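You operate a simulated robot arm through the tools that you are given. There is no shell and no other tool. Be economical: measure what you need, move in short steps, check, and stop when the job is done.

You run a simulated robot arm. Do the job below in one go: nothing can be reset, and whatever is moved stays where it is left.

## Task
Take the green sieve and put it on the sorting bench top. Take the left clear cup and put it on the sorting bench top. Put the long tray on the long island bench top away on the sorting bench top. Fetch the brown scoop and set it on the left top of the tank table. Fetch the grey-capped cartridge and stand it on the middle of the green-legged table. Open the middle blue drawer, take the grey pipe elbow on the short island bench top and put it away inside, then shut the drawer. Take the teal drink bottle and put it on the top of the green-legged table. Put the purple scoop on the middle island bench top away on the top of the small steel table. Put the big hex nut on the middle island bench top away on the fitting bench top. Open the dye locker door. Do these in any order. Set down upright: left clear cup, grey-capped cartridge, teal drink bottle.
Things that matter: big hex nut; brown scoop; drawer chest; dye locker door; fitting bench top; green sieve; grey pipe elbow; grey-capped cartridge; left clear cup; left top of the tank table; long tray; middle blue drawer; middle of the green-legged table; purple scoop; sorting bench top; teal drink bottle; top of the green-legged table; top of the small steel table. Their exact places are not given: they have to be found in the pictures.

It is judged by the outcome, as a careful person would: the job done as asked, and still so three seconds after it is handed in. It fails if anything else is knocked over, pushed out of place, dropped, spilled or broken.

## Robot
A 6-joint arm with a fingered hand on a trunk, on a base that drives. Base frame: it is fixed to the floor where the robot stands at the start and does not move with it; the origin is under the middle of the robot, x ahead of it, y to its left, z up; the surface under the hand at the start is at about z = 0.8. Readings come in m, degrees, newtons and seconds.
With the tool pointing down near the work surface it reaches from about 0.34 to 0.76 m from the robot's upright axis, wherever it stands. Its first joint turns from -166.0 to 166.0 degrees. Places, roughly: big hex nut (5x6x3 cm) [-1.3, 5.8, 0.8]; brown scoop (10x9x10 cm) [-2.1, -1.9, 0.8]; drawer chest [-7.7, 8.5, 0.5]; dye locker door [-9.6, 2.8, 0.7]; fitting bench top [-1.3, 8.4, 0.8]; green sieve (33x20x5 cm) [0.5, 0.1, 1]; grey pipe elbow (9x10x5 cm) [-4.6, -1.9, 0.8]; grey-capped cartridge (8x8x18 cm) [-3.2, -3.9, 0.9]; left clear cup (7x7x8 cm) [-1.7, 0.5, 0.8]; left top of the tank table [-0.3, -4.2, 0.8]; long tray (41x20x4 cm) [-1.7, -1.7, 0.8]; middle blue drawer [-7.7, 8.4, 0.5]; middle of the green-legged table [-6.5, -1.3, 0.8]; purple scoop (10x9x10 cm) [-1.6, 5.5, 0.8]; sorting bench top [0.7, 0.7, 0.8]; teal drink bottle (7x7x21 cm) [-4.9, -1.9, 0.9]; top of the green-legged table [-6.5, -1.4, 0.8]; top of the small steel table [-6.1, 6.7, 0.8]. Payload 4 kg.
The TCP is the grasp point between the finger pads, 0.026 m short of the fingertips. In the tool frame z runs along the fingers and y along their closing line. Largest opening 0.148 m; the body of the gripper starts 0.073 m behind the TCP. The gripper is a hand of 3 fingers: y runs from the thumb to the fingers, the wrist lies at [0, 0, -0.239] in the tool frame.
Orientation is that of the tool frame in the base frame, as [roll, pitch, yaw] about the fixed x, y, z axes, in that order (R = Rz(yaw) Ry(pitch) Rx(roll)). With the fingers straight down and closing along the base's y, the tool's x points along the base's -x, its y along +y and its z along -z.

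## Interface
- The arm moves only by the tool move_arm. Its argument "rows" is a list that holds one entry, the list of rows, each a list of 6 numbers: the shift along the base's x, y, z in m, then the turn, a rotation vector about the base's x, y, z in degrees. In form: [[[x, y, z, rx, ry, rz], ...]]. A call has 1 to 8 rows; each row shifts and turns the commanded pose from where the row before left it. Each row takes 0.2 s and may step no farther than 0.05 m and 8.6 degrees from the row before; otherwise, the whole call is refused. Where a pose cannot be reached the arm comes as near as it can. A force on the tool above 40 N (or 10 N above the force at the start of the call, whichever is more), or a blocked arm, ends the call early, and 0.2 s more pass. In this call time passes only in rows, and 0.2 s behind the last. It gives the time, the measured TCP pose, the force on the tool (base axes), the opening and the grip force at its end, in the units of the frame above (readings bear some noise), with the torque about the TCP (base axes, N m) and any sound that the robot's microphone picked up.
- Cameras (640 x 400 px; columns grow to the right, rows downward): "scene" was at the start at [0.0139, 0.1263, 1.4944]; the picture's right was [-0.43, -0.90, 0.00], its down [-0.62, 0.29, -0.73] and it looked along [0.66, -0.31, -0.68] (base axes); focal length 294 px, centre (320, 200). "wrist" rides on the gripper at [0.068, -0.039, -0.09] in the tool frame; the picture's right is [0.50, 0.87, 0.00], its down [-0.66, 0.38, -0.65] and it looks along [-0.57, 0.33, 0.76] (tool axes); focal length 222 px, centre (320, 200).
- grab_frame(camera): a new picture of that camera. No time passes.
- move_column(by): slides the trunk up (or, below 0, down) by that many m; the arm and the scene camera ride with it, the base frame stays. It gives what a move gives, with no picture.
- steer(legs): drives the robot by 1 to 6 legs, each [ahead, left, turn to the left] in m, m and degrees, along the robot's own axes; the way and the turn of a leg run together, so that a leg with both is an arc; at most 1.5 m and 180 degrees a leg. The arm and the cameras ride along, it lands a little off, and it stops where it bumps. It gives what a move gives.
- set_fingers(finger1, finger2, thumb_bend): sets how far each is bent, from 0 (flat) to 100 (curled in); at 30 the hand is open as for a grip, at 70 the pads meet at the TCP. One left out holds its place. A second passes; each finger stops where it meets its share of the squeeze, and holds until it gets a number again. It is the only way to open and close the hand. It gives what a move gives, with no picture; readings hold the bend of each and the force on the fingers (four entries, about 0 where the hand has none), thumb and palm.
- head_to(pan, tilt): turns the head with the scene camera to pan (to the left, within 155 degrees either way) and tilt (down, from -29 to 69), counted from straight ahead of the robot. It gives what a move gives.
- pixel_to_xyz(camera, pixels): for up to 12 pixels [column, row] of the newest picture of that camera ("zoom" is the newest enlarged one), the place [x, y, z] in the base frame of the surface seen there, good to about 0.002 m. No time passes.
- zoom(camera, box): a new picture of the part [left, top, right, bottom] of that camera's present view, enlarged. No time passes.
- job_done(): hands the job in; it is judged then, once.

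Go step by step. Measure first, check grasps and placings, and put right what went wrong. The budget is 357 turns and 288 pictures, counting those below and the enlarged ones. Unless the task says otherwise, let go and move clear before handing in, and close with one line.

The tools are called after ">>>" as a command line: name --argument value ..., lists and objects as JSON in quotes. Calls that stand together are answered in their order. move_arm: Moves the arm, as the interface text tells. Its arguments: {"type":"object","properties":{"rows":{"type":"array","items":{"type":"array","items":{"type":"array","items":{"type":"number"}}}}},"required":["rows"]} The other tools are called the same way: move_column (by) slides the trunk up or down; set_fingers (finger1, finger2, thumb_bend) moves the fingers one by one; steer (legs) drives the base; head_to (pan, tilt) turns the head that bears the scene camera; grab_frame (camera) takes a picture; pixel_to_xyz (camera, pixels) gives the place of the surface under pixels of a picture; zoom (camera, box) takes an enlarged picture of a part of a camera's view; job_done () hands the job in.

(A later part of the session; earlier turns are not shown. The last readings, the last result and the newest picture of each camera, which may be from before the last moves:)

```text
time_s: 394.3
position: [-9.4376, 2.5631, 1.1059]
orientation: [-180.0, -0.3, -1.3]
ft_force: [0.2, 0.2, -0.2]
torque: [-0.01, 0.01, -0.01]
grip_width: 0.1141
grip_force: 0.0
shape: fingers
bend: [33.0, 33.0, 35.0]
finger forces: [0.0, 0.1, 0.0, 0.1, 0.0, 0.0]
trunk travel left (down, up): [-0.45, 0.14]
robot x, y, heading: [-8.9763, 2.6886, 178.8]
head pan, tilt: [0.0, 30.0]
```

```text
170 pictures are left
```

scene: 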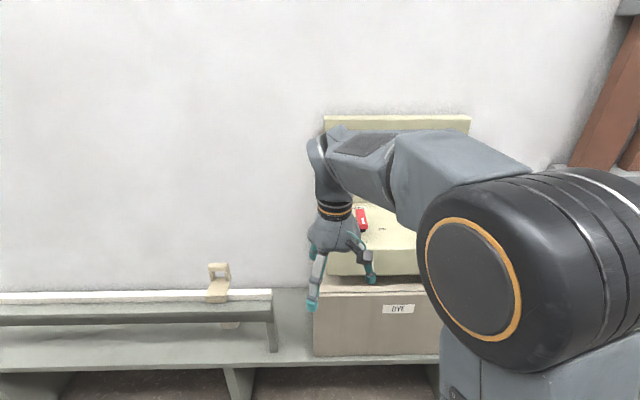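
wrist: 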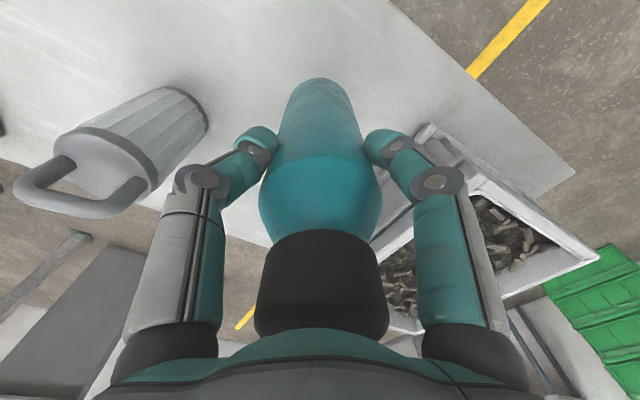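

>>> move_arm --rows '[[[0.02, -0.045, 0, 0, 0, 0], [0.02, -0.045, 0, 0, 0, 0], [0.0, -0.05, 0, 0, 0, 0], [0.0, -0.05, 0, 0, 0, 0], [0.0, -0.05, 0, 0, 0, 0]]]'

>>> steer --legs '[[-0.2, -0.2, 1]]'

>>> head_to --pan 0 --tilt 38

>>> grab_frame --camera "scene"

```text
time_s: 395.5
position: [-9.3952, 2.3225, 1.1073]
orientation: [-179.9, -0.4, -1.3]
ft_force: [0.3, -0.9, 0.1]
torque: [0.02, 0.01, 0.0]
grip_width: 0.114
grip_force: 0.1
shape: fingers
bend: [33.0, 33.0, 35.0]
finger forces: [0.0, 0.0, 0.0, 0.0, 0.0, 0.0]
trunk travel left (down, up): [-0.45, 0.14]
robot x, y, heading: [-8.9757, 2.6889, 178.9]
head pan, tilt: [0.0, 30.0]
```

```text
time_s: 397.5
position: [-9.1871, 2.5093, 1.1084]
orientation: [180.0, -0.3, -0.1]
ft_force: [0.2, -0.7, 0.5]
torque: [0.0, 0.02, -0.01]
grip_width: 0.114
grip_force: 0.1
shape: fingers
bend: [33.0, 33.0, 35.0]
finger forces: [0.0, 0.0, 0.0, 0.0, 0.0, 0.0]
trunk travel left (down, up): [-0.45, 0.14]
robot x, y, heading: [-8.7765, 2.884, -179.8]
head pan, tilt: [0.0, 30.0]
```

```text
time_s: 398.2
position: [-9.1861, 2.5083, 1.1075]
orientation: [180.0, -0.3, -0.2]
ft_force: [-0.5, -0.7, 0.3]
torque: [0.03, 0.01, -0.03]
grip_width: 0.1142
grip_force: 0.0
shape: fingers
bend: [33.0, 33.0, 35.0]
finger forces: [0.0, 0.1, 0.1, 0.0, 0.0, 0.0]
trunk travel left (down, up): [-0.45, 0.14]
robot x, y, heading: [-8.7725, 2.8852, -179.8]
head pan, tilt: [0.0, 38.0]
```

```text
169 pictures are left
```

scene: 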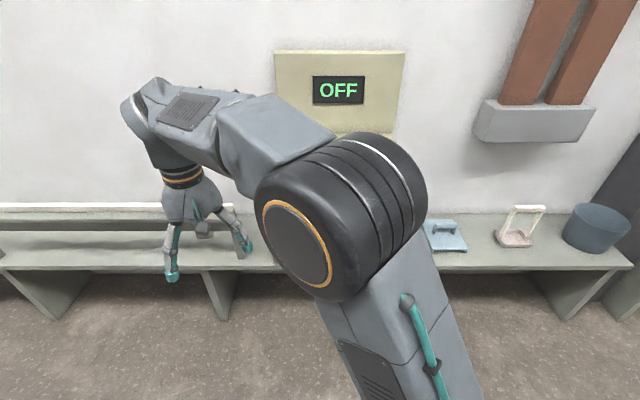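

>>> move_arm --rows '[[[0, 0.05, 0, 0, 0, 0], [0, 0.05, 0, 0, 0, 0], [0, 0.05, 0, 0, 0, 0], [0, 0.05, 0, 0, 0, 0], [0, 0.05, 0, 0, 0, 0], [0, 0.05, 0, 0, 0, 0], [0, 0.05, 0, 0, 0, 0], [0, 0.05, 0, 0, 0, 0]]]'

>>> move_arm --rows '[[[0, 0.05, 0, 0, 0, 0], [0, 0.05, 0, 0, 0, 0], [0, 0.05, 0, 0, 0, 0], [0, 0.05, 0, 0, 0, 0], [0, 0.05, 0, 0, 0, 0]]]'

>>> grab_frame --camera "scene"

```text
time_s: 400.0
position: [-9.1897, 2.9086, 1.1038]
orientation: [180.0, -0.3, -0.2]
ft_force: [-0.1, -0.5, 0.0]
torque: [0.01, -0.01, -0.01]
grip_width: 0.1141
grip_force: 0.1
shape: fingers
bend: [33.0, 33.0, 35.0]
finger forces: [0.1, 0.0, 0.0, 0.1, 0.0, 0.1]
trunk travel left (down, up): [-0.45, 0.14]
robot x, y, heading: [-8.7763, 2.8825, -180.2]
head pan, tilt: [0.0, 38.0]
```

```text
time_s: 401.2
position: [-9.1837, 3.1621, 1.1063]
orientation: [179.9, -0.2, 0.1]
ft_force: [-0.1, 0.2, 0.3]
torque: [0.02, 0.03, 0.02]
grip_width: 0.1141
grip_force: 0.0
shape: fingers
bend: [33.0, 33.0, 35.0]
finger forces: [0.0, 0.0, 0.1, 0.0, 0.0, 0.0]
trunk travel left (down, up): [-0.45, 0.14]
robot x, y, heading: [-8.774, 2.8795, -179.8]
head pan, tilt: [0.0, 38.0]
```

```text
168 pictures are left
```

scene: 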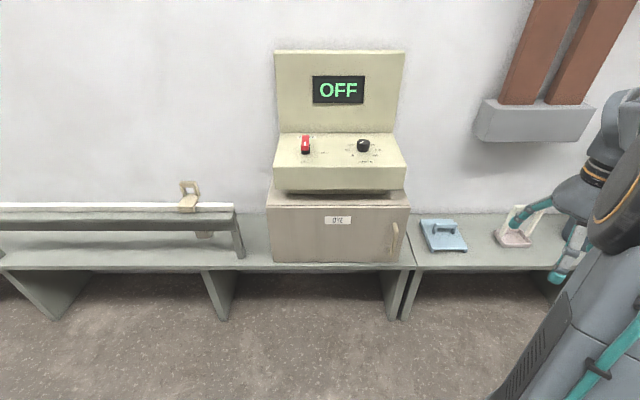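

>>> zoom --camera "scene" --box '[250, 170, 470, 290]'

>>> pixel_to_xyz --camera "scene" --pixels '[[395, 238], [394, 225], [393, 250], [388, 238], [408, 240], [268, 250], [270, 205], [340, 230], [440, 235], [445, 220], [390, 320], [300, 268]]'

```text
2.91 times, centred on (360, 230) of scene
```

zoom: 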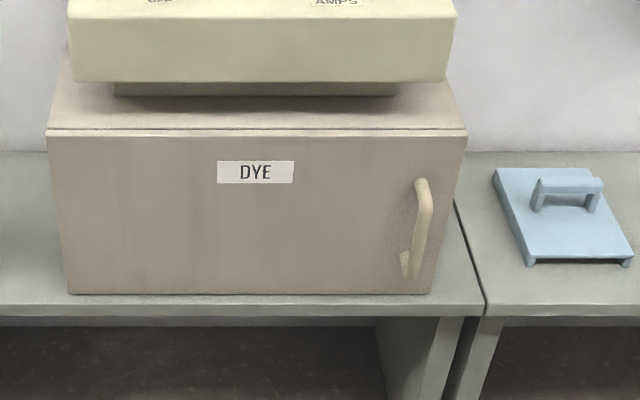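

```text
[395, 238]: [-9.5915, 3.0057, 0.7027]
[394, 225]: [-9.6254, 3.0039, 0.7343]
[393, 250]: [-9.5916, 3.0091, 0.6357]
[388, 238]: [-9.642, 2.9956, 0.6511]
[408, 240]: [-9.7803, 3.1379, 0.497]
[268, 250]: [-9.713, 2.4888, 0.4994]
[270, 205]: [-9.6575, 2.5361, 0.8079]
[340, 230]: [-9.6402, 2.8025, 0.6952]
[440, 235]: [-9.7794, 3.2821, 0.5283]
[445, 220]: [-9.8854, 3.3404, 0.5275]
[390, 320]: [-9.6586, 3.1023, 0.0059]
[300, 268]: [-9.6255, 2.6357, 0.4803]
```

The door: face x≈-9.64, y 2.52–3.05, hinge left; vertical handle at (-9.59, 3.005, z 0.635–0.735). I shift right, lower the trunk and tilt the hand forward to grasp the bar.

>>> steer --legs '[[0, -0.2, 0]]'

>>> move_column --by -0.25

>>> move_arm --rows '[[[-0.02, -0.045, 0, 0, 0, 0], [-0.02, -0.045, 0, 0, 0, 0], [-0.02, -0.045, 0, 0, 0, 0], [-0.02, -0.045, 0, 0, 0, 0], [-0.02, -0.045, 0, 0, 0, 0], [-0.02, -0.045, 0, 0, 0, 0], [-0.02, -0.045, 0, 0, 0, 0], [-0.02, -0.04, 0, 0, 0, 0]]]'

>>> move_arm --rows '[[[-0.01, 0, 0, 0, 8.5, 0], [-0.01, 0, 0, 0, 8.5, 0], [-0.01, 0, 0, 0, 8.5, 0], [-0.01, 0, 0, 0, 8.5, 0], [-0.01, 0, 0, 0, 8.5, 0], [-0.01, 0, 0, 0, 8.5, 0], [-0.01, 0, 0, 0, 8.5, 0], [-0.01, 0, 0, 0, 8.5, 0]]]'

>>> grab_frame --camera "scene"

>>> grab_frame --camera "wrist"

```text
time_s: 402.8
position: [-9.1834, 3.366, 1.1056]
orientation: [180.0, -0.3, -0.5]
ft_force: [0.3, -0.1, 0.4]
torque: [-0.04, 0.01, -0.04]
grip_width: 0.114
grip_force: 0.0
shape: fingers
bend: [33.0, 33.0, 35.0]
finger forces: [0.1, 0.0, 0.0, 0.0, 0.0, 0.1]
trunk travel left (down, up): [-0.45, 0.14]
robot x, y, heading: [-8.7723, 3.0803, 179.9]
head pan, tilt: [0.0, 38.0]
```

```text
time_s: 405.4
position: [-9.182, 3.3666, 0.8569]
orientation: [180.0, -0.3, -0.5]
ft_force: [0.0, 0.5, -0.2]
torque: [0.02, 0.02, -0.01]
grip_width: 0.1141
grip_force: 0.1
shape: fingers
bend: [33.0, 33.0, 35.0]
finger forces: [0.0, 0.0, 0.1, 0.0, 0.0, 0.0]
trunk travel left (down, up): [-0.2, 0.39]
robot x, y, heading: [-8.7741, 3.0817, 179.6]
head pan, tilt: [0.0, 38.0]
```

```text
time_s: 407.1
position: [-9.3422, 3.0088, 0.8544]
orientation: [-180.0, -0.2, -0.6]
ft_force: [0.6, 0.2, 0.7]
torque: [0.01, 0.0, 0.02]
grip_width: 0.1142
grip_force: 0.1
shape: fingers
bend: [33.0, 33.0, 35.0]
finger forces: [0.0, 0.0, 0.0, 0.0, 0.0, 0.1]
trunk travel left (down, up): [-0.2, 0.39]
robot x, y, heading: [-8.7786, 3.0862, 179.7]
head pan, tilt: [0.0, 38.0]
```

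```text
time_s: 408.9
position: [-9.4173, 3.0177, 0.8549]
orientation: [178.5, 63.4, -3.6]
ft_force: [-0.9, -0.9, 0.4]
torque: [0.07, -0.09, -0.07]
grip_width: 0.1145
grip_force: 0.1
shape: fingers
bend: [33.0, 33.0, 35.0]
finger forces: [0.0, 0.0, 0.0, 0.1, 0.0, 0.0]
out of reach, approached as far as the arm can: row 7
trunk travel left (down, up): [-0.2, 0.39]
robot x, y, heading: [-8.7754, 3.0838, 179.9]
head pan, tilt: [0.0, 38.0]
```

```text
166 pictures are left
```

scene: 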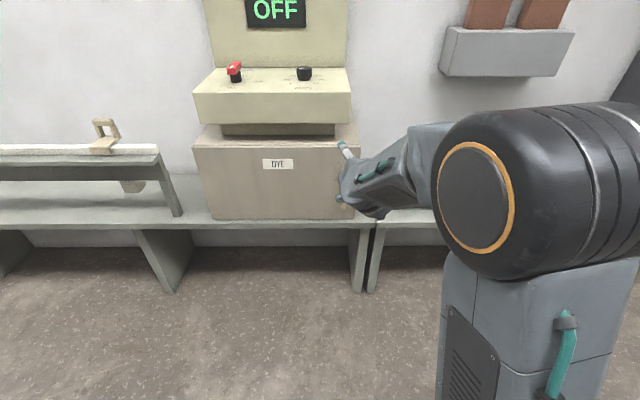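

```text
165 pictures are left
```

wrist: 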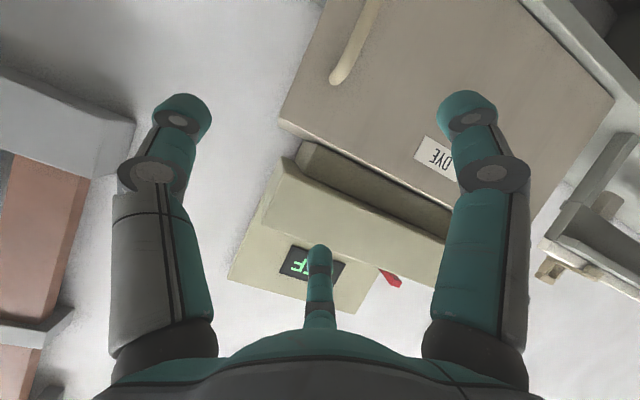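

Hand is tilted 63° forward. I lower the trunk to the handle height, half close and approach.

>>> move_column --by -0.165

>>> set_fingers --finger1 42 --finger2 42 --thumb_bend 42

>>> move_arm --rows '[[[-0.03, -0.006, 0, 0, 0, 0], [-0.03, -0.006, 0, 0, 0, 0], [-0.03, 0, 0, 0, 0, 0]]]'

>>> grab_frame --camera "wrist"

>>> grab_frame --camera "scene"

```text
time_s: 410.8
position: [-9.4186, 3.015, 0.6922]
orientation: [-179.5, 63.8, -1.0]
ft_force: [0.8, -0.6, -0.1]
torque: [-0.01, 0.0, -0.02]
grip_width: 0.1139
grip_force: 0.0
shape: fingers
bend: [33.0, 33.0, 35.0]
finger forces: [0.0, 0.0, 0.1, 0.1, 0.1, 0.0]
trunk travel left (down, up): [-0.035, 0.555]
robot x, y, heading: [-8.7755, 3.0856, 179.6]
head pan, tilt: [0.0, 38.0]
```

```text
time_s: 411.8
position: [-9.4187, 3.0156, 0.6912]
orientation: [-179.4, 63.8, -1.0]
ft_force: [0.1, -0.6, 0.2]
torque: [0.04, -0.03, 0.0]
grip_width: 0.089
grip_force: 0.1
shape: fingers
bend: [42.0, 42.0, 42.0]
finger forces: [0.0, 0.0, 0.0, 0.0, 0.0, 0.1]
trunk travel left (down, up): [-0.035, 0.555]
robot x, y, heading: [-8.7761, 3.083, 179.7]
head pan, tilt: [0.0, 38.0]
```

```text
time_s: 412.6
position: [-9.51, 3.0021, 0.6935]
orientation: [-179.5, 63.8, -1.0]
ft_force: [0.6, 0.2, 0.4]
torque: [-0.01, -0.01, 0.0]
grip_width: 0.0889
grip_force: 0.2
shape: fingers
bend: [42.0, 42.0, 42.0]
finger forces: [0.0, 0.1, 0.0, 0.1, 0.0, 0.1]
trunk travel left (down, up): [-0.035, 0.555]
robot x, y, heading: [-8.773, 3.0858, 179.8]
head pan, tilt: [0.0, 38.0]
```

```text
164 pictures are left
```

wrist: 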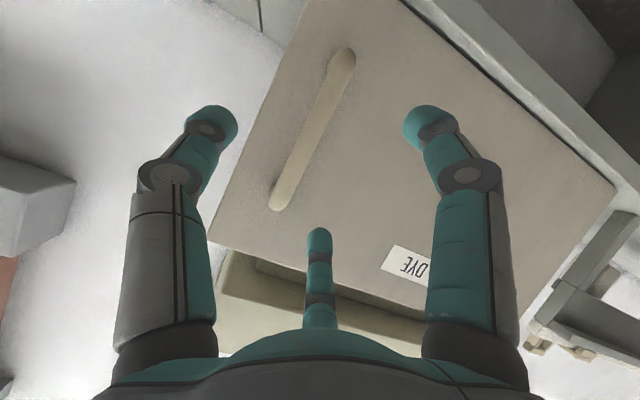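

```text
163 pictures are left
```

scene: 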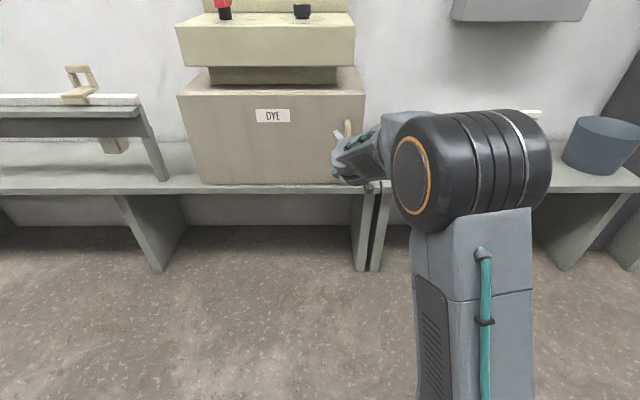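

>>> pixel_to_xyz --camera "wrist" --pixels '[[343, 60], [325, 100], [312, 130], [295, 165], [280, 200]]'

```text
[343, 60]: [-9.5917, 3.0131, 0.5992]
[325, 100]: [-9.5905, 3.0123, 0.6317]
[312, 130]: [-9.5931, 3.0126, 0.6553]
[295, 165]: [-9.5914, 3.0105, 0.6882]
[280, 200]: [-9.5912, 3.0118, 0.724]
```

Bar is at y≈3.012, x front −9.591, z 0.60–0.73. I move onto it and close.

>>> move_arm --rows '[[[-0.03, 0.01, -0.015, 0, 0, 0], [-0.03, 0, -0.01, 0, 0, 0], [-0.022, 0, 0, 0, 0, 0]]]'

>>> grab_frame --camera "wrist"

```text
time_s: 413.6
position: [-9.5893, 3.0102, 0.6729]
orientation: [-179.6, 64.2, -0.8]
ft_force: [27.3, 0.3, 6.5]
torque: [-0.2, 1.22, 0.67]
grip_width: 0.089
grip_force: 13.3
shape: fingers
bend: [42.0, 43.0, 42.0]
finger forces: [0.0, 27.4, 0.0, 0.0, 0.0, 0.0]
trunk travel left (down, up): [-0.035, 0.555]
robot x, y, heading: [-8.7743, 3.0837, 179.4]
head pan, tilt: [0.0, 38.0]
stopped in row 3: the force on the tool passed its limit at 41 N (the readings are from after the stop); the commanded pose is now the measured one
```

```text
162 pictures are left
```

wrist: 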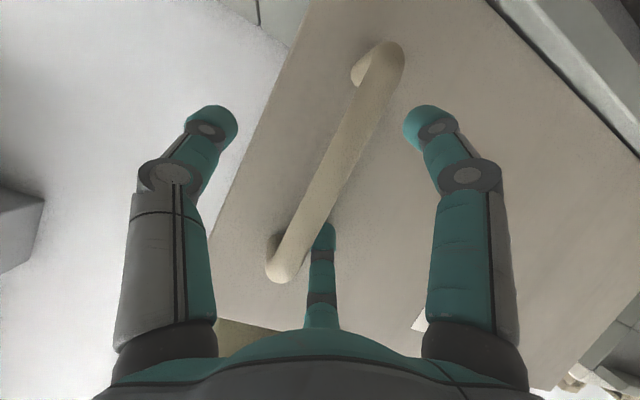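

The upper finger touches the door; I back off 1 cm and close on the bar.

>>> move_arm --rows '[[[0.01, 0.002, 0, 0, 0, 0]]]'

>>> set_fingers --finger1 78 --finger2 78 --thumb_bend 78

>>> grab_frame --camera "wrist"

```text
time_s: 414.0
position: [-9.5824, 3.0156, 0.6698]
orientation: [-179.5, 64.0, -0.9]
ft_force: [-0.3, 0.0, 0.7]
torque: [-0.03, -0.02, 0.03]
grip_width: 0.0892
grip_force: 0.0
shape: fingers
bend: [42.0, 42.0, 42.0]
finger forces: [0.0, 0.1, 0.1, 0.1, 0.1, 0.1]
trunk travel left (down, up): [-0.035, 0.555]
robot x, y, heading: [-8.7764, 3.0852, 180.0]
head pan, tilt: [0.0, 38.0]
```

```text
time_s: 415.0
position: [-9.5817, 3.0132, 0.6706]
orientation: [-179.3, 63.8, -0.7]
ft_force: [-0.1, -10.1, -4.0]
torque: [-0.15, -0.3, 0.23]
grip_width: 0.0202
grip_force: 15.4
shape: fingers
bend: [59.0, 62.0, 68.0]
finger forces: [11.8, 11.3, 0.0, 0.0, 9.1, 0.0]
trunk travel left (down, up): [-0.035, 0.555]
robot x, y, heading: [-8.7772, 3.086, 179.7]
head pan, tilt: [0.0, 38.0]
```

```text
161 pictures are left
```

wrist: 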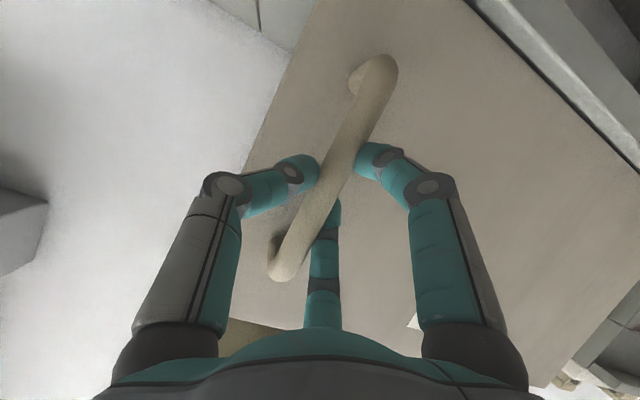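

Gripped. I pull along the hinge's arc with the hand turning along.

>>> move_arm --rows '[[[0.042, -0.006, 0, 0, 0, -5], [0.042, -0.009, 0, 0, 0, -5], [0.0405, -0.013, 0, 0, 0, -5]]]'

>>> grab_frame --camera "scene"

```text
time_s: 415.8
position: [-9.4561, 2.9839, 0.6692]
orientation: [-179.4, 63.9, -15.6]
ft_force: [-7.0, -16.8, -0.3]
torque: [-0.16, -0.23, 0.34]
grip_width: 0.0205
grip_force: 17.7
shape: fingers
bend: [58.0, 60.0, 73.0]
finger forces: [14.3, 15.3, 0.0, 0.1, 6.3, 0.0]
trunk travel left (down, up): [-0.035, 0.555]
robot x, y, heading: [-8.7781, 3.0859, 179.7]
head pan, tilt: [0.0, 38.0]
```

```text
160 pictures are left
```

scene: 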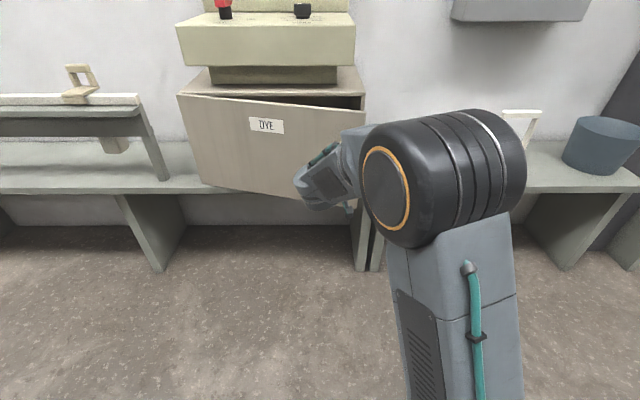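

>>> move_arm --rows '[[[0.039, -0.022, 0, 0, 0, -5], [0.0376, -0.023, 0, 0, 0, -5], [0.036, -0.026, 0, 0, 0, -5], [0.0337, -0.028, 0, 0, 0, -5]]]'

>>> grab_frame --camera "scene"

```text
time_s: 416.8
position: [-9.3068, 2.8851, 0.6715]
orientation: [-179.3, 63.8, -35.7]
ft_force: [-3.9, -3.6, -11.1]
torque: [-0.27, -0.33, 0.0]
grip_width: 0.0195
grip_force: 18.1
shape: fingers
bend: [59.0, 62.0, 73.0]
finger forces: [10.2, 12.1, 0.1, 0.1, 13.4, 0.1]
trunk travel left (down, up): [-0.035, 0.555]
robot x, y, heading: [-8.7718, 3.0865, 179.6]
head pan, tilt: [0.0, 38.0]
```

```text
159 pictures are left
```

scene: 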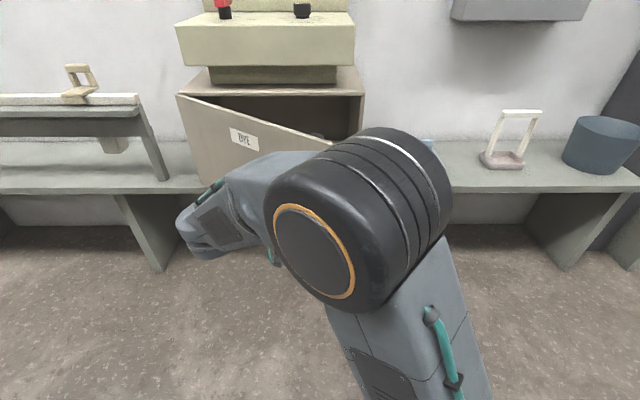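

>>> move_arm --rows '[[[0.0313, -0.029, 0, 0, 0, -5], [0.0287, -0.0314, 0, 0, 0, -5], [0.0258, -0.034, 0, 0, 0, -5], [0.0227, -0.0361, 0, 0, 0, -5]]]'

>>> grab_frame --camera "scene"

```text
time_s: 417.8
position: [-9.2039, 2.7542, 0.6719]
orientation: [-179.4, 63.9, -55.7]
ft_force: [-11.9, -6.5, -9.8]
torque: [-0.39, -0.18, 0.2]
grip_width: 0.0199
grip_force: 18.3
shape: fingers
bend: [59.0, 62.0, 73.0]
finger forces: [12.6, 14.3, 0.0, 0.0, 9.5, 0.0]
trunk travel left (down, up): [-0.035, 0.555]
robot x, y, heading: [-8.7782, 3.0844, 179.9]
head pan, tilt: [0.0, 38.0]
```

```text
158 pictures are left
```

scene: 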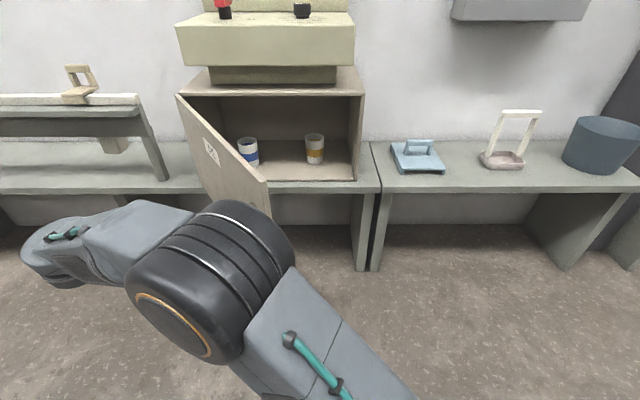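

Opening smoothly; I continue to about 85°.

>>> move_arm --rows '[[[0.0196, -0.0379, 0, 0, 0, -5], [0.0155, -0.0395, 0, 0, 0, -5], [0.012, -0.0407, 0, 0, 0, -5], [0.0085, -0.042, 0, 0, 0, -5], [0.005, -0.0425, 0, 0, 0, -5], [0.001, -0.0427, 0, 0, 0, -5]]]'

>>> grab_frame --camera "scene"

```text
time_s: 418.6
position: [-9.1682, 2.6963, 0.657]
orientation: [178.5, 64.3, -69.0]
ft_force: [-32.2, -13.2, 11.5]
torque: [-0.03, 0.15, 0.75]
grip_width: 0.0109
grip_force: 18.1
shape: fingers
bend: [63.0, 55.0, 78.0]
finger forces: [16.6, 19.9, 0.0, 0.0, 0.0, 0.0]
out of reach, approached as far as the arm can: row 2, 3
trunk travel left (down, up): [-0.035, 0.555]
robot x, y, heading: [-8.7743, 3.0827, 179.6]
head pan, tilt: [0.0, 38.0]
stopped in row 3: the force on the tool passed its limit at 44 N (the readings are from after the stop); the commanded pose is now the measured one
```

```text
157 pictures are left
```

scene: 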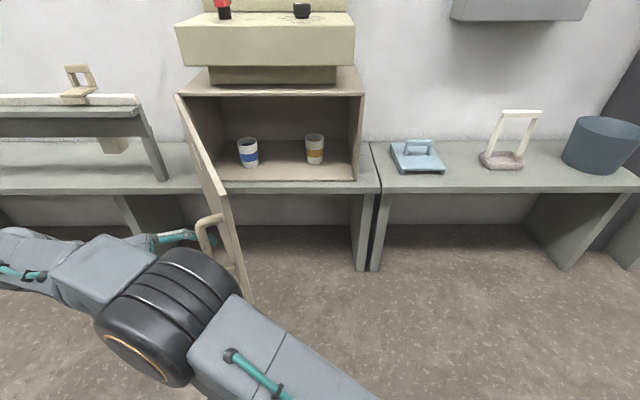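

>>> pixel_to_xyz --camera "scene" --pixels '[[245, 285], [222, 195], [180, 100], [207, 222], [200, 140], [235, 265]]'

>>> set_fingers --finger1 35 --finger2 35 --thumb_bend 35

>>> grab_frame --camera "wrist"

```text
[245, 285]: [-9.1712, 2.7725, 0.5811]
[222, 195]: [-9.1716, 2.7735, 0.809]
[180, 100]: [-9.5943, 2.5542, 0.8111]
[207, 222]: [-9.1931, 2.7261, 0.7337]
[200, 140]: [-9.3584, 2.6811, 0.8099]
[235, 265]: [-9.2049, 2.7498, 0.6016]
```

```text
time_s: 419.6
position: [-9.1649, 2.6943, 0.6537]
orientation: [178.9, 64.0, -68.8]
ft_force: [-0.7, -0.7, -0.2]
torque: [-0.03, -0.05, 0.05]
grip_width: 0.1107
grip_force: 0.2
shape: fingers
bend: [35.0, 35.0, 35.0]
finger forces: [0.0, 0.8, 0.1, 0.0, 0.0, 0.0]
trunk travel left (down, up): [-0.035, 0.555]
robot x, y, heading: [-8.7768, 3.0834, 180.0]
head pan, tilt: [0.0, 38.0]
```

```text
156 pictures are left
```

wrist: 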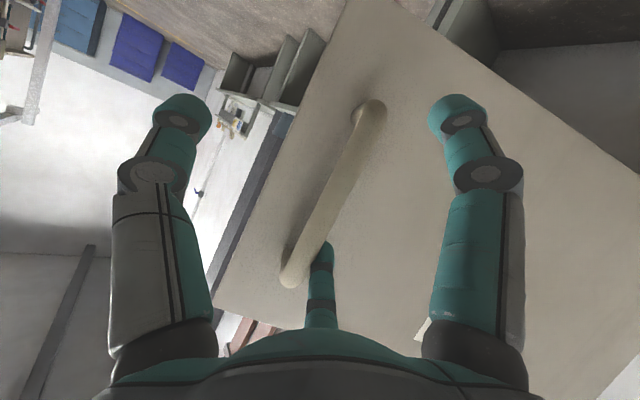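

The door is open about 62° and my grip slipped off. I'll withdraw, raise, straighten the hand and push the door's inner face further.

>>> move_arm --rows '[[[0.016, -0.042, 0.02, 0, 0, 0], [0.016, -0.042, 0.02, 0, 0, 0]]]'

>>> move_column --by 0.38

>>> move_arm --rows '[[[0, 0.02, 0, 0, 0, 8.5], [0, 0.02, 0, 0, 0, 8.5], [0, 0.02, 0, 0, 0, 8.5], [0, 0.02, 0, 0, 0, 8.5], [0, 0.02, 0, 0, 0, 8.5], [0, 0.02, 0, 0, 0, 8.5], [0, 0.02, 0, 0, 0, 8.5], [0, 0.02, 0, 0, 0, 8.5]]]'

>>> move_arm --rows '[[[0, 0.02, 0, 0, -8, 0], [0, 0.02, 0, 0, -8, 0], [0, 0.02, 0, 0, -8, 0], [0, 0.02, 0, 0, -8, 0], [0, 0.02, 0, 0, -8, 0], [0, 0.02, 0, 0, -8, 0], [0, 0.02, 0, 0, -8, 0], [0, 0.02, 0, 0, -8, 0]]]'

>>> grab_frame --camera "scene"

```text
time_s: 420.2
position: [-9.1499, 2.6912, 0.6512]
orientation: [178.8, 64.0, -68.9]
ft_force: [-10.1, -4.0, 0.1]
torque: [0.23, -0.55, 0.38]
grip_width: 0.1108
grip_force: 4.7
shape: fingers
bend: [35.0, 31.0, 35.0]
finger forces: [0.0, 10.4, 0.1, 0.0, 0.0, 0.0]
out of reach, approached as far as the arm can: row 1, 2
trunk travel left (down, up): [-0.035, 0.555]
robot x, y, heading: [-8.7744, 3.0851, 179.8]
head pan, tilt: [0.0, 38.0]
```

```text
time_s: 423.8
position: [-9.149, 2.692, 1.031]
orientation: [178.8, 63.9, -68.9]
ft_force: [0.1, -0.5, -0.5]
torque: [0.0, 0.03, 0.0]
grip_width: 0.1108
grip_force: 0.2
shape: fingers
bend: [35.0, 35.0, 35.0]
finger forces: [0.1, 0.0, 0.0, 0.0, 0.1, 0.1]
trunk travel left (down, up): [-0.415, 0.175]
robot x, y, heading: [-8.7757, 3.084, 179.9]
head pan, tilt: [0.0, 38.0]
```

```text
time_s: 425.6
position: [-9.1478, 2.8527, 1.0313]
orientation: [178.9, 63.9, -0.7]
ft_force: [0.7, -0.4, -0.5]
torque: [0.01, 0.02, 0.03]
grip_width: 0.1111
grip_force: 0.1
shape: fingers
bend: [35.0, 35.0, 35.0]
finger forces: [0.1, 0.1, 0.1, 0.0, 0.0, 0.0]
trunk travel left (down, up): [-0.415, 0.175]
robot x, y, heading: [-8.7749, 3.0866, 179.9]
head pan, tilt: [0.0, 38.0]
```

```text
time_s: 427.4
position: [-9.1498, 3.0122, 1.0322]
orientation: [179.5, -0.2, -0.4]
ft_force: [-0.1, 1.1, -0.1]
torque: [-0.01, 0.02, 0.01]
grip_width: 0.1109
grip_force: 0.1
shape: fingers
bend: [35.0, 35.0, 35.0]
finger forces: [0.0, 0.0, 0.1, 0.0, 0.0, 0.0]
trunk travel left (down, up): [-0.415, 0.175]
robot x, y, heading: [-8.7743, 3.0879, 180.2]
head pan, tilt: [0.0, 38.0]
```

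```text
155 pictures are left
```

scene: 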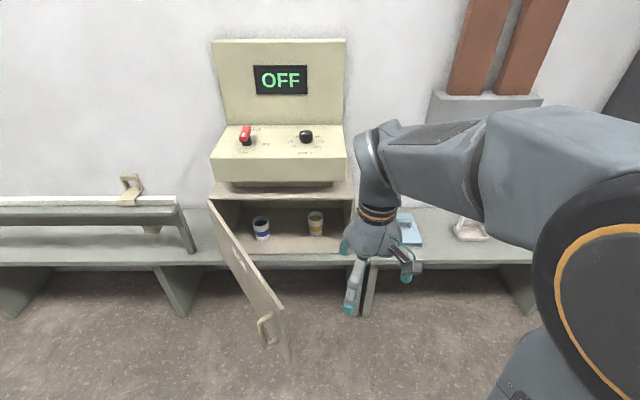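

>>> set_fingers --finger1 68 --finger2 68 --thumb_bend 68

>>> move_arm --rows '[[[-0.04, -0.02, 0, 0, 0, 0], [-0.04, -0.02, 0, 0, 0, 0], [-0.04, -0.02, 0, 0, 0, 0], [0, 0, -0.05, 0, 0, 0], [0, 0, -0.05, 0, 0, 0], [0, 0, -0.05, 0, 0, 0], [0, 0, -0.05, 0, 0, 0], [0, 0, -0.045, 0, 0, 0]]]'

>>> move_arm --rows '[[[0, -0.04, 0, 0, 0, 0], [0, -0.04, 0, 0, 0, 0], [0, -0.04, 0, 0, 0, 0], [0, -0.04, 0, 0, 0, 0], [0, -0.04, 0, 0, 0, 0], [0, -0.04, 0, 0, 0, 0], [0, -0.04, 0, 0, 0, 0], [0, -0.04, 0, 0, 0, 0]]]'

>>> grab_frame --camera "scene"

```text
time_s: 428.4
position: [-9.1496, 3.0114, 1.0319]
orientation: [179.6, -0.1, -0.4]
ft_force: [0.6, -0.4, 0.3]
torque: [-0.01, 0.02, 0.04]
grip_width: 0.0054
grip_force: 0.1
shape: fingers
bend: [68.0, 68.0, 68.0]
finger forces: [0.0, 0.1, 0.0, 0.0, 0.0, 0.1]
trunk travel left (down, up): [-0.415, 0.175]
robot x, y, heading: [-8.7721, 3.0827, 180.0]
head pan, tilt: [0.0, 38.0]
```

```text
time_s: 430.2
position: [-9.2685, 2.9497, 0.7858]
orientation: [179.5, 0.1, -0.5]
ft_force: [0.4, -0.3, 0.7]
torque: [-0.03, 0.02, -0.04]
grip_width: 0.0054
grip_force: 0.0
shape: fingers
bend: [68.0, 68.0, 68.0]
finger forces: [0.0, 0.1, 0.0, 0.0, 0.1, 0.0]
trunk travel left (down, up): [-0.415, 0.175]
robot x, y, heading: [-8.7783, 3.0843, 179.7]
head pan, tilt: [0.0, 38.0]
```

```text
time_s: 432.0
position: [-9.2681, 2.6309, 0.7874]
orientation: [179.6, -0.1, -0.3]
ft_force: [0.0, 0.7, -0.3]
torque: [0.01, 0.01, -0.01]
grip_width: 0.0049
grip_force: 0.0
shape: fingers
bend: [68.0, 68.0, 68.0]
finger forces: [0.0, 0.0, 0.0, 0.0, 0.1, 0.1]
trunk travel left (down, up): [-0.415, 0.175]
robot x, y, heading: [-8.7763, 3.0837, 179.7]
head pan, tilt: [0.0, 38.0]
```

```text
154 pictures are left
```

scene: 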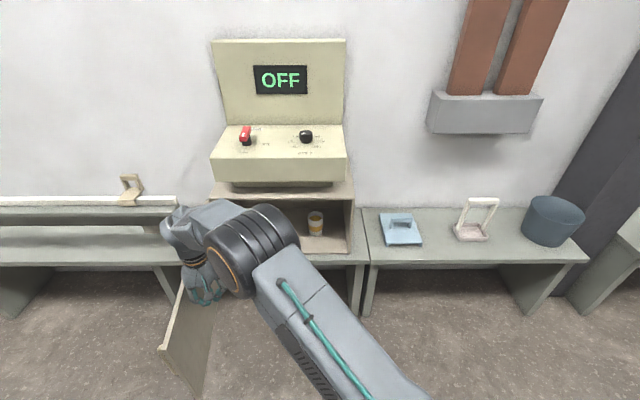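

The door is now well past 90° (edge near (185,370)). I lift the hand clear and check.

>>> move_arm --rows '[[[0, 0.03, 0, 0, 0, 0], [0, 0.02, 0.045, 0, 0, 0], [0, 0.02, 0.045, 0, 0, 0], [0, 0.02, 0.045, 0, 0, 0], [0.02, 0.02, 0.04, 0, 0, 0], [0.03, 0.03, 0.02, 0, 0, 0], [0.03, 0.04, 0, 0, 0, 0], [0.03, 0.04, 0, 0, 0, 0]]]'

>>> move_arm --rows '[[[0.01, 0.04, 0.02, 0, 0, 0], [0, 0.045, 0.02, 0, 0, 0], [0, 0.045, 0.02, 0, 0, 0]]]'

>>> grab_frame --camera "scene"

```text
time_s: 433.8
position: [-9.1586, 2.8551, 0.9787]
orientation: [179.5, -0.1, -0.4]
ft_force: [-0.4, -0.1, 0.6]
torque: [-0.05, -0.02, -0.01]
grip_width: 0.0048
grip_force: 0.1
shape: fingers
bend: [68.0, 68.0, 68.0]
finger forces: [0.1, 0.0, 0.1, 0.0, 0.0, 0.0]
trunk travel left (down, up): [-0.415, 0.175]
robot x, y, heading: [-8.7751, 3.0868, 179.9]
head pan, tilt: [0.0, 38.0]
```

```text
time_s: 434.6
position: [-9.1507, 2.9785, 1.0411]
orientation: [179.6, -0.1, -0.4]
ft_force: [-0.4, -0.3, -0.7]
torque: [0.01, 0.0, -0.01]
grip_width: 0.0045
grip_force: 0.0
shape: fingers
bend: [68.0, 68.0, 68.0]
finger forces: [0.0, 0.0, 0.0, 0.0, 0.0, 0.1]
trunk travel left (down, up): [-0.415, 0.175]
robot x, y, heading: [-8.7743, 3.0883, 179.6]
head pan, tilt: [0.0, 38.0]
```

```text
153 pictures are left
```

scene: 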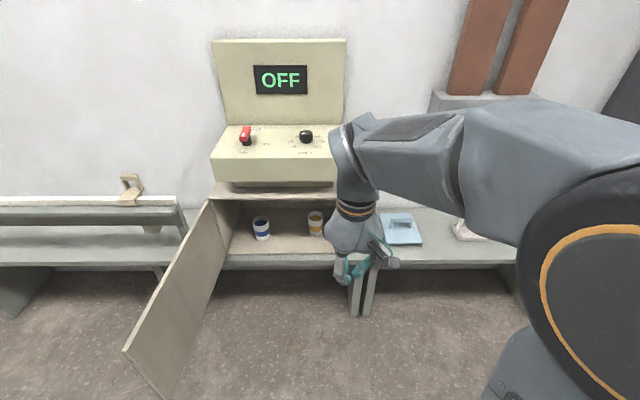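

The dye locker door is open wide. Next, the drawer chest: turn north and drive on.

>>> steer --legs '[[0, 0, -90], [1.4, 0.2, 0], [0.8, 0, 0]]'

>>> head_to --pan -10 --tilt 15

>>> grab_frame --camera "scene"

```text
time_s: 449.4
position: [-8.9446, 5.671, 1.0406]
orientation: [179.6, -0.1, -94.1]
ft_force: [0.9, 0.1, -0.3]
torque: [0.03, -0.01, -0.01]
grip_width: 0.0049
grip_force: 0.1
shape: fingers
bend: [68.0, 68.0, 68.0]
finger forces: [0.0, 0.0, 0.0, 0.0, 0.0, 0.0]
trunk travel left (down, up): [-0.415, 0.175]
robot x, y, heading: [-8.863, 5.2911, 86.0]
head pan, tilt: [0.0, 38.0]
```

```text
time_s: 450.3
position: [-8.9462, 5.6702, 1.0403]
orientation: [179.7, 0.0, -94.1]
ft_force: [-0.3, 1.3, -0.2]
torque: [0.0, 0.01, -0.01]
grip_width: 0.0046
grip_force: 0.1
shape: fingers
bend: [68.0, 68.0, 68.0]
finger forces: [0.0, 0.1, 0.1, 0.1, 0.0, 0.1]
trunk travel left (down, up): [-0.415, 0.175]
robot x, y, heading: [-8.8635, 5.288, 85.9]
head pan, tilt: [-10.0, 15.0]
```

```text
152 pictures are left
```

scene: 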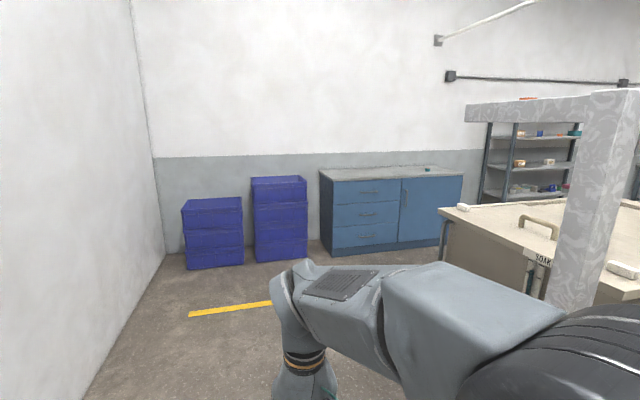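

The blue cabinet with three drawers (left half) and a door on the right is the chest. I measure it.

>>> zoom --camera "scene" --box '[300, 150, 480, 265]'

>>> pixel_to_xyz --camera "scene" --pixels '[[335, 250], [365, 192], [365, 212], [365, 234], [398, 200], [340, 205], [462, 180], [440, 215], [330, 183], [300, 255], [450, 245]]'

```text
3.48 times, centred on (390, 208) of scene
```

zoom: 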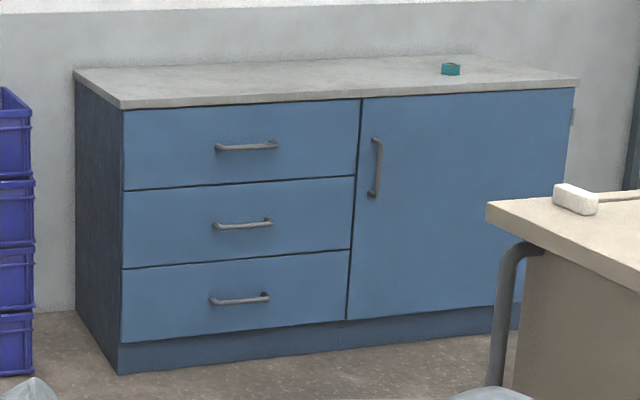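

```text
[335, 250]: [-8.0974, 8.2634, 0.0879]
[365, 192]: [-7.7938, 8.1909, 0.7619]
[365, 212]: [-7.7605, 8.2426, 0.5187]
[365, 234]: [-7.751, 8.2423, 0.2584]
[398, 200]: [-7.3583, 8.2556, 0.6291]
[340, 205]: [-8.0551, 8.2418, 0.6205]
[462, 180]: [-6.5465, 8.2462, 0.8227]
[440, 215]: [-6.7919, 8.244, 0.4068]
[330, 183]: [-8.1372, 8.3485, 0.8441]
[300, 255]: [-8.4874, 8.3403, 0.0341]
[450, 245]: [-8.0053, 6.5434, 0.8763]
```

The drawers' front is y≈8.245; the middle handle is near (-7.75, 8.19, 0.51). I drive round into the space before the chest.

>>> steer --legs '[[0.2, 0, 4], [1.4, 0.05, 0], [0.35, 0, 0]]'

>>> head_to --pan -60 --tilt 25

>>> grab_frame --camera "scene"

```text
time_s: 460.3
position: [-9.0302, 7.5907, 1.0392]
orientation: [179.6, -0.1, -89.2]
ft_force: [0.2, -0.1, -0.1]
torque: [-0.01, 0.03, 0.01]
grip_width: 0.0052
grip_force: 0.0
shape: fingers
bend: [68.0, 68.0, 68.0]
finger forces: [0.0, 0.0, 0.0, 0.0, 0.0, 0.0]
trunk travel left (down, up): [-0.415, 0.175]
robot x, y, heading: [-8.9169, 7.2185, 90.7]
head pan, tilt: [-10.0, 15.0]
```

```text
time_s: 461.4
position: [-9.0297, 7.5895, 1.0396]
orientation: [179.6, -0.1, -89.2]
ft_force: [-0.3, -0.5, -0.3]
torque: [0.01, 0.02, -0.01]
grip_width: 0.0048
grip_force: 0.0
shape: fingers
bend: [68.0, 68.0, 68.0]
finger forces: [0.0, 0.1, 0.1, 0.0, 0.1, 0.0]
trunk travel left (down, up): [-0.415, 0.175]
robot x, y, heading: [-8.9152, 7.2203, 90.8]
head pan, tilt: [-60.0, 25.0]
```

```text
150 pictures are left
```

scene: 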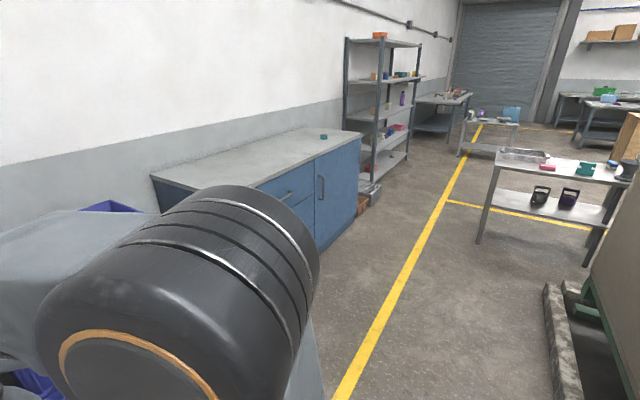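

>>> steer --legs '[[0, -1.2, -0.8]]'

>>> head_to --pan 0 --tilt 40

>>> grab_frame --camera "scene"

```text
time_s: 467.4
position: [-7.8429, 7.6013, 1.0401]
orientation: [179.6, 0.0, -90.2]
ft_force: [0.4, -0.1, -0.3]
torque: [-0.01, 0.0, 0.0]
grip_width: 0.0048
grip_force: 0.0
shape: fingers
bend: [68.0, 68.0, 68.0]
finger forces: [0.0, 0.0, 0.1, 0.1, 0.0, 0.1]
trunk travel left (down, up): [-0.415, 0.175]
robot x, y, heading: [-7.7369, 7.2265, 90.0]
head pan, tilt: [-60.0, 25.0]
```

```text
time_s: 468.7
position: [-7.8432, 7.6021, 1.0397]
orientation: [179.6, -0.1, -90.2]
ft_force: [0.3, 0.0, 0.9]
torque: [0.02, -0.01, 0.02]
grip_width: 0.005
grip_force: 0.0
shape: fingers
bend: [68.0, 68.0, 68.0]
finger forces: [0.0, 0.0, 0.0, 0.0, 0.1, 0.0]
trunk travel left (down, up): [-0.415, 0.175]
robot x, y, heading: [-7.7325, 7.2272, 89.7]
head pan, tilt: [0.0, 40.0]
```

```text
149 pictures are left
```

scene: 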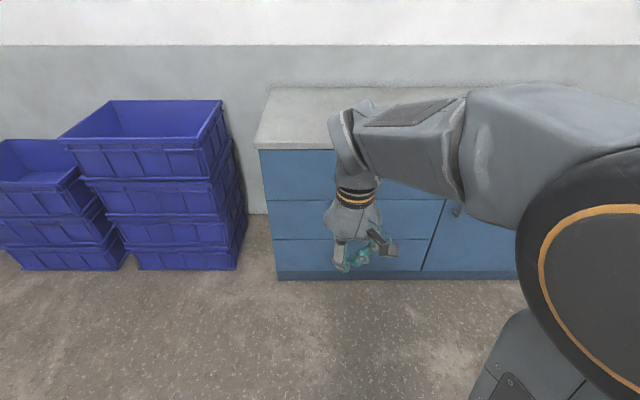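

I turn the hand to close fore-aft, then tilt it forward to grasp the horizontal handle.

>>> move_arm --rows '[[[0.01, 0, 0, 0, 0, -8.5], [0.01, 0, 0, 0, 0, -8.5], [0.01, 0, 0, 0, 0, -8.5], [0.01, 0, 0, 0, 0, -8.5], [0.01, 0, 0, 0, 0, -8.5], [0.01, 0, 0, 0, 0, -8.5], [0.01, 0, 0, 0, 0, -8.5], [0.01, 0, 0, 0, 0, -8.5]]]'

>>> move_arm --rows '[[[0.01, 0.02, 0, 0, 0, -8], [0, 0.02, 0, 0, 0, -7], [0, 0.02, 0, 0, 0, -7], [0, 0.02, 0, 8.5, 0, 0], [0, 0.02, 0, 8.5, 0, 0], [0, 0.02, 0, 8.5, 0, 0], [0, 0.02, 0, 8.5, 0, 0], [0, 0.02, 0, 8.5, 0, 0]]]'

>>> move_column --by -0.3

>>> move_arm --rows '[[[0, 0.02, 0, 8.5, 0, 0], [0, 0.02, 0, 8.5, 0, 0], [0, 0, 0, 8.5, 0, 0]]]'

>>> grab_frame --camera "scene"

>>> grab_frame --camera "wrist"

```text
time_s: 470.5
position: [-7.7614, 7.6022, 1.0399]
orientation: [179.5, 0.0, -158.3]
ft_force: [0.6, -0.1, 0.8]
torque: [0.04, -0.01, -0.02]
grip_width: 0.0047
grip_force: 0.0
shape: fingers
bend: [68.0, 68.0, 68.0]
finger forces: [0.1, 0.0, 0.0, 0.0, 0.0, 0.0]
trunk travel left (down, up): [-0.415, 0.175]
robot x, y, heading: [-7.7371, 7.2242, 89.9]
head pan, tilt: [0.0, 40.0]
```

```text
time_s: 472.3
position: [-7.7527, 7.7594, 1.0404]
orientation: [137.1, -0.2, 179.9]
ft_force: [1.2, -0.5, 0.5]
torque: [-0.01, 0.0, 0.01]
grip_width: 0.0051
grip_force: 0.0
shape: fingers
bend: [68.0, 68.0, 68.0]
finger forces: [0.0, 0.1, 0.0, 0.1, 0.0, 0.0]
trunk travel left (down, up): [-0.415, 0.175]
robot x, y, heading: [-7.7327, 7.2247, 90.0]
head pan, tilt: [0.0, 40.0]
```

```text
time_s: 475.3
position: [-7.7524, 7.7604, 0.7413]
orientation: [137.1, -0.2, 179.9]
ft_force: [0.2, 0.9, -0.3]
torque: [0.0, 0.01, -0.02]
grip_width: 0.0047
grip_force: 0.0
shape: fingers
bend: [68.0, 68.0, 68.0]
finger forces: [0.0, 0.0, 0.0, 0.1, 0.0, 0.0]
trunk travel left (down, up): [-0.115, 0.475]
robot x, y, heading: [-7.7318, 7.2218, 89.9]
head pan, tilt: [0.0, 40.0]
```

```text
time_s: 476.1
position: [-7.7276, 7.7718, 0.7337]
orientation: [126.8, 3.0, 174.8]
ft_force: [-0.5, -0.2, 0.1]
torque: [-0.01, -0.03, 0.01]
grip_width: 0.0048
grip_force: 0.1
shape: fingers
bend: [68.0, 68.0, 68.0]
finger forces: [0.0, 0.0, 0.0, 0.0, 0.1, 0.0]
out of reach, approached as far as the arm can: row 1, 2, 3
trunk travel left (down, up): [-0.115, 0.475]
robot x, y, heading: [-7.7337, 7.226, 89.6]
head pan, tilt: [0.0, 40.0]
```

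```text
148 pictures are left
```

scene: 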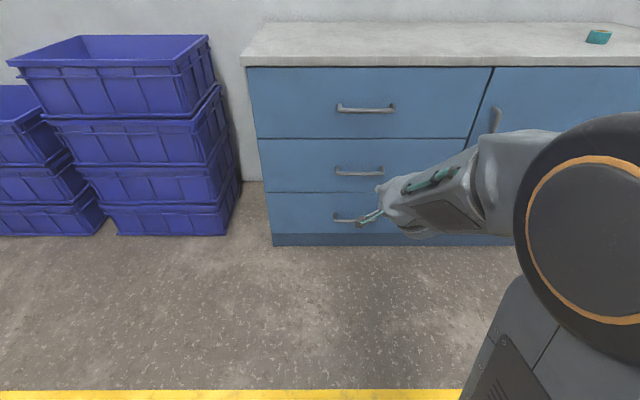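

```text
147 pictures are left
```

wrist: 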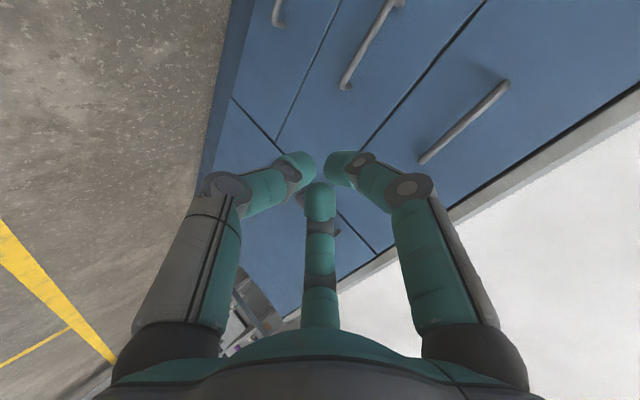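

>>> pixel_to_xyz --camera "scene" --pixels '[[338, 172], [360, 173], [381, 172], [338, 168], [360, 150], [360, 185], [340, 108], [390, 108]]'

>>> zoom --camera "scene" --box '[290, 80, 450, 240]'

```text
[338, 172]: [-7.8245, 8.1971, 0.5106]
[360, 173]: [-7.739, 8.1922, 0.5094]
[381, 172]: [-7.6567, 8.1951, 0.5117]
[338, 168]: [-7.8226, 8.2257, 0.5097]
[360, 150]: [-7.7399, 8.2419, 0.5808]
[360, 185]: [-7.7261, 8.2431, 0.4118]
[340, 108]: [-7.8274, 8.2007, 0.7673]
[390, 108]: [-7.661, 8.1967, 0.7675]
```

```text
2.50 times, centred on (370, 160) of scene
```

zoom: 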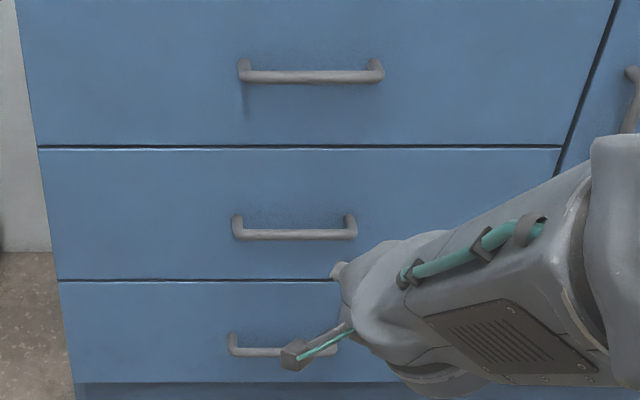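

>>> steer --legs '[[0.13, 0, 0]]'

>>> set_fingers --finger1 42 --finger2 42 --thumb_bend 42

>>> move_column --by -0.11

>>> move_arm --rows '[[[0, 0.04, -0.02, 0, 0, 5.2], [0, 0.04, -0.02, 0, 3, 0], [0, 0.03, -0.02, 5, 0, 0], [0, 0.02, -0.01, 6, 0, 0]]]'

>>> grab_frame --camera "wrist"

```text
time_s: 477.4
position: [-7.7273, 7.9022, 0.7341]
orientation: [126.7, 3.4, 175.3]
ft_force: [-0.9, -0.3, 0.3]
torque: [0.01, -0.01, 0.0]
grip_width: 0.0046
grip_force: 0.0
shape: fingers
bend: [68.0, 68.0, 68.0]
finger forces: [0.0, 0.0, 0.1, 0.0, 0.0, 0.1]
trunk travel left (down, up): [-0.115, 0.475]
robot x, y, heading: [-7.7348, 7.3524, 89.9]
head pan, tilt: [0.0, 40.0]
```

```text
time_s: 478.4
position: [-7.7261, 7.9016, 0.7336]
orientation: [126.6, 3.4, 175.3]
ft_force: [0.2, -0.6, 0.5]
torque: [-0.02, 0.03, -0.03]
grip_width: 0.0879
grip_force: 0.0
shape: fingers
bend: [42.0, 42.0, 42.0]
finger forces: [0.0, 0.1, 0.0, 0.1, 0.1, 0.0]
trunk travel left (down, up): [-0.115, 0.475]
robot x, y, heading: [-7.7371, 7.3575, 90.0]
head pan, tilt: [0.0, 40.0]
```

```text
time_s: 479.8
position: [-7.7271, 7.9007, 0.6243]
orientation: [126.7, 3.4, 175.2]
ft_force: [-0.5, -0.5, -0.2]
torque: [0.0, -0.02, 0.01]
grip_width: 0.0883
grip_force: 0.0
shape: fingers
bend: [42.0, 42.0, 42.0]
finger forces: [0.1, 0.1, 0.0, 0.1, 0.0, 0.1]
trunk travel left (down, up): [-0.005, 0.585]
robot x, y, heading: [-7.7349, 7.358, 90.0]
head pan, tilt: [0.0, 40.0]
```

```text
time_s: 480.8
position: [-7.7871, 8.0582, 0.6179]
orientation: [116.3, 1.0, 179.4]
ft_force: [-0.2, -0.5, -0.5]
torque: [-0.04, 0.01, 0.03]
grip_width: 0.0885
grip_force: 0.1
shape: fingers
bend: [42.0, 42.0, 42.0]
finger forces: [0.0, 0.0, 0.0, 0.0, 0.0, 0.0]
out of reach, approached as far as the arm can: row 1, 2, 3, 4
trunk travel left (down, up): [-0.005, 0.585]
robot x, y, heading: [-7.7301, 7.3527, 90.0]
head pan, tilt: [0.0, 40.0]
```

```text
145 pictures are left
```

wrist: 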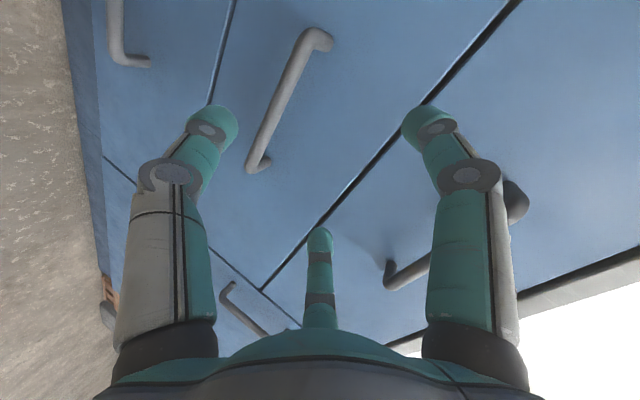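

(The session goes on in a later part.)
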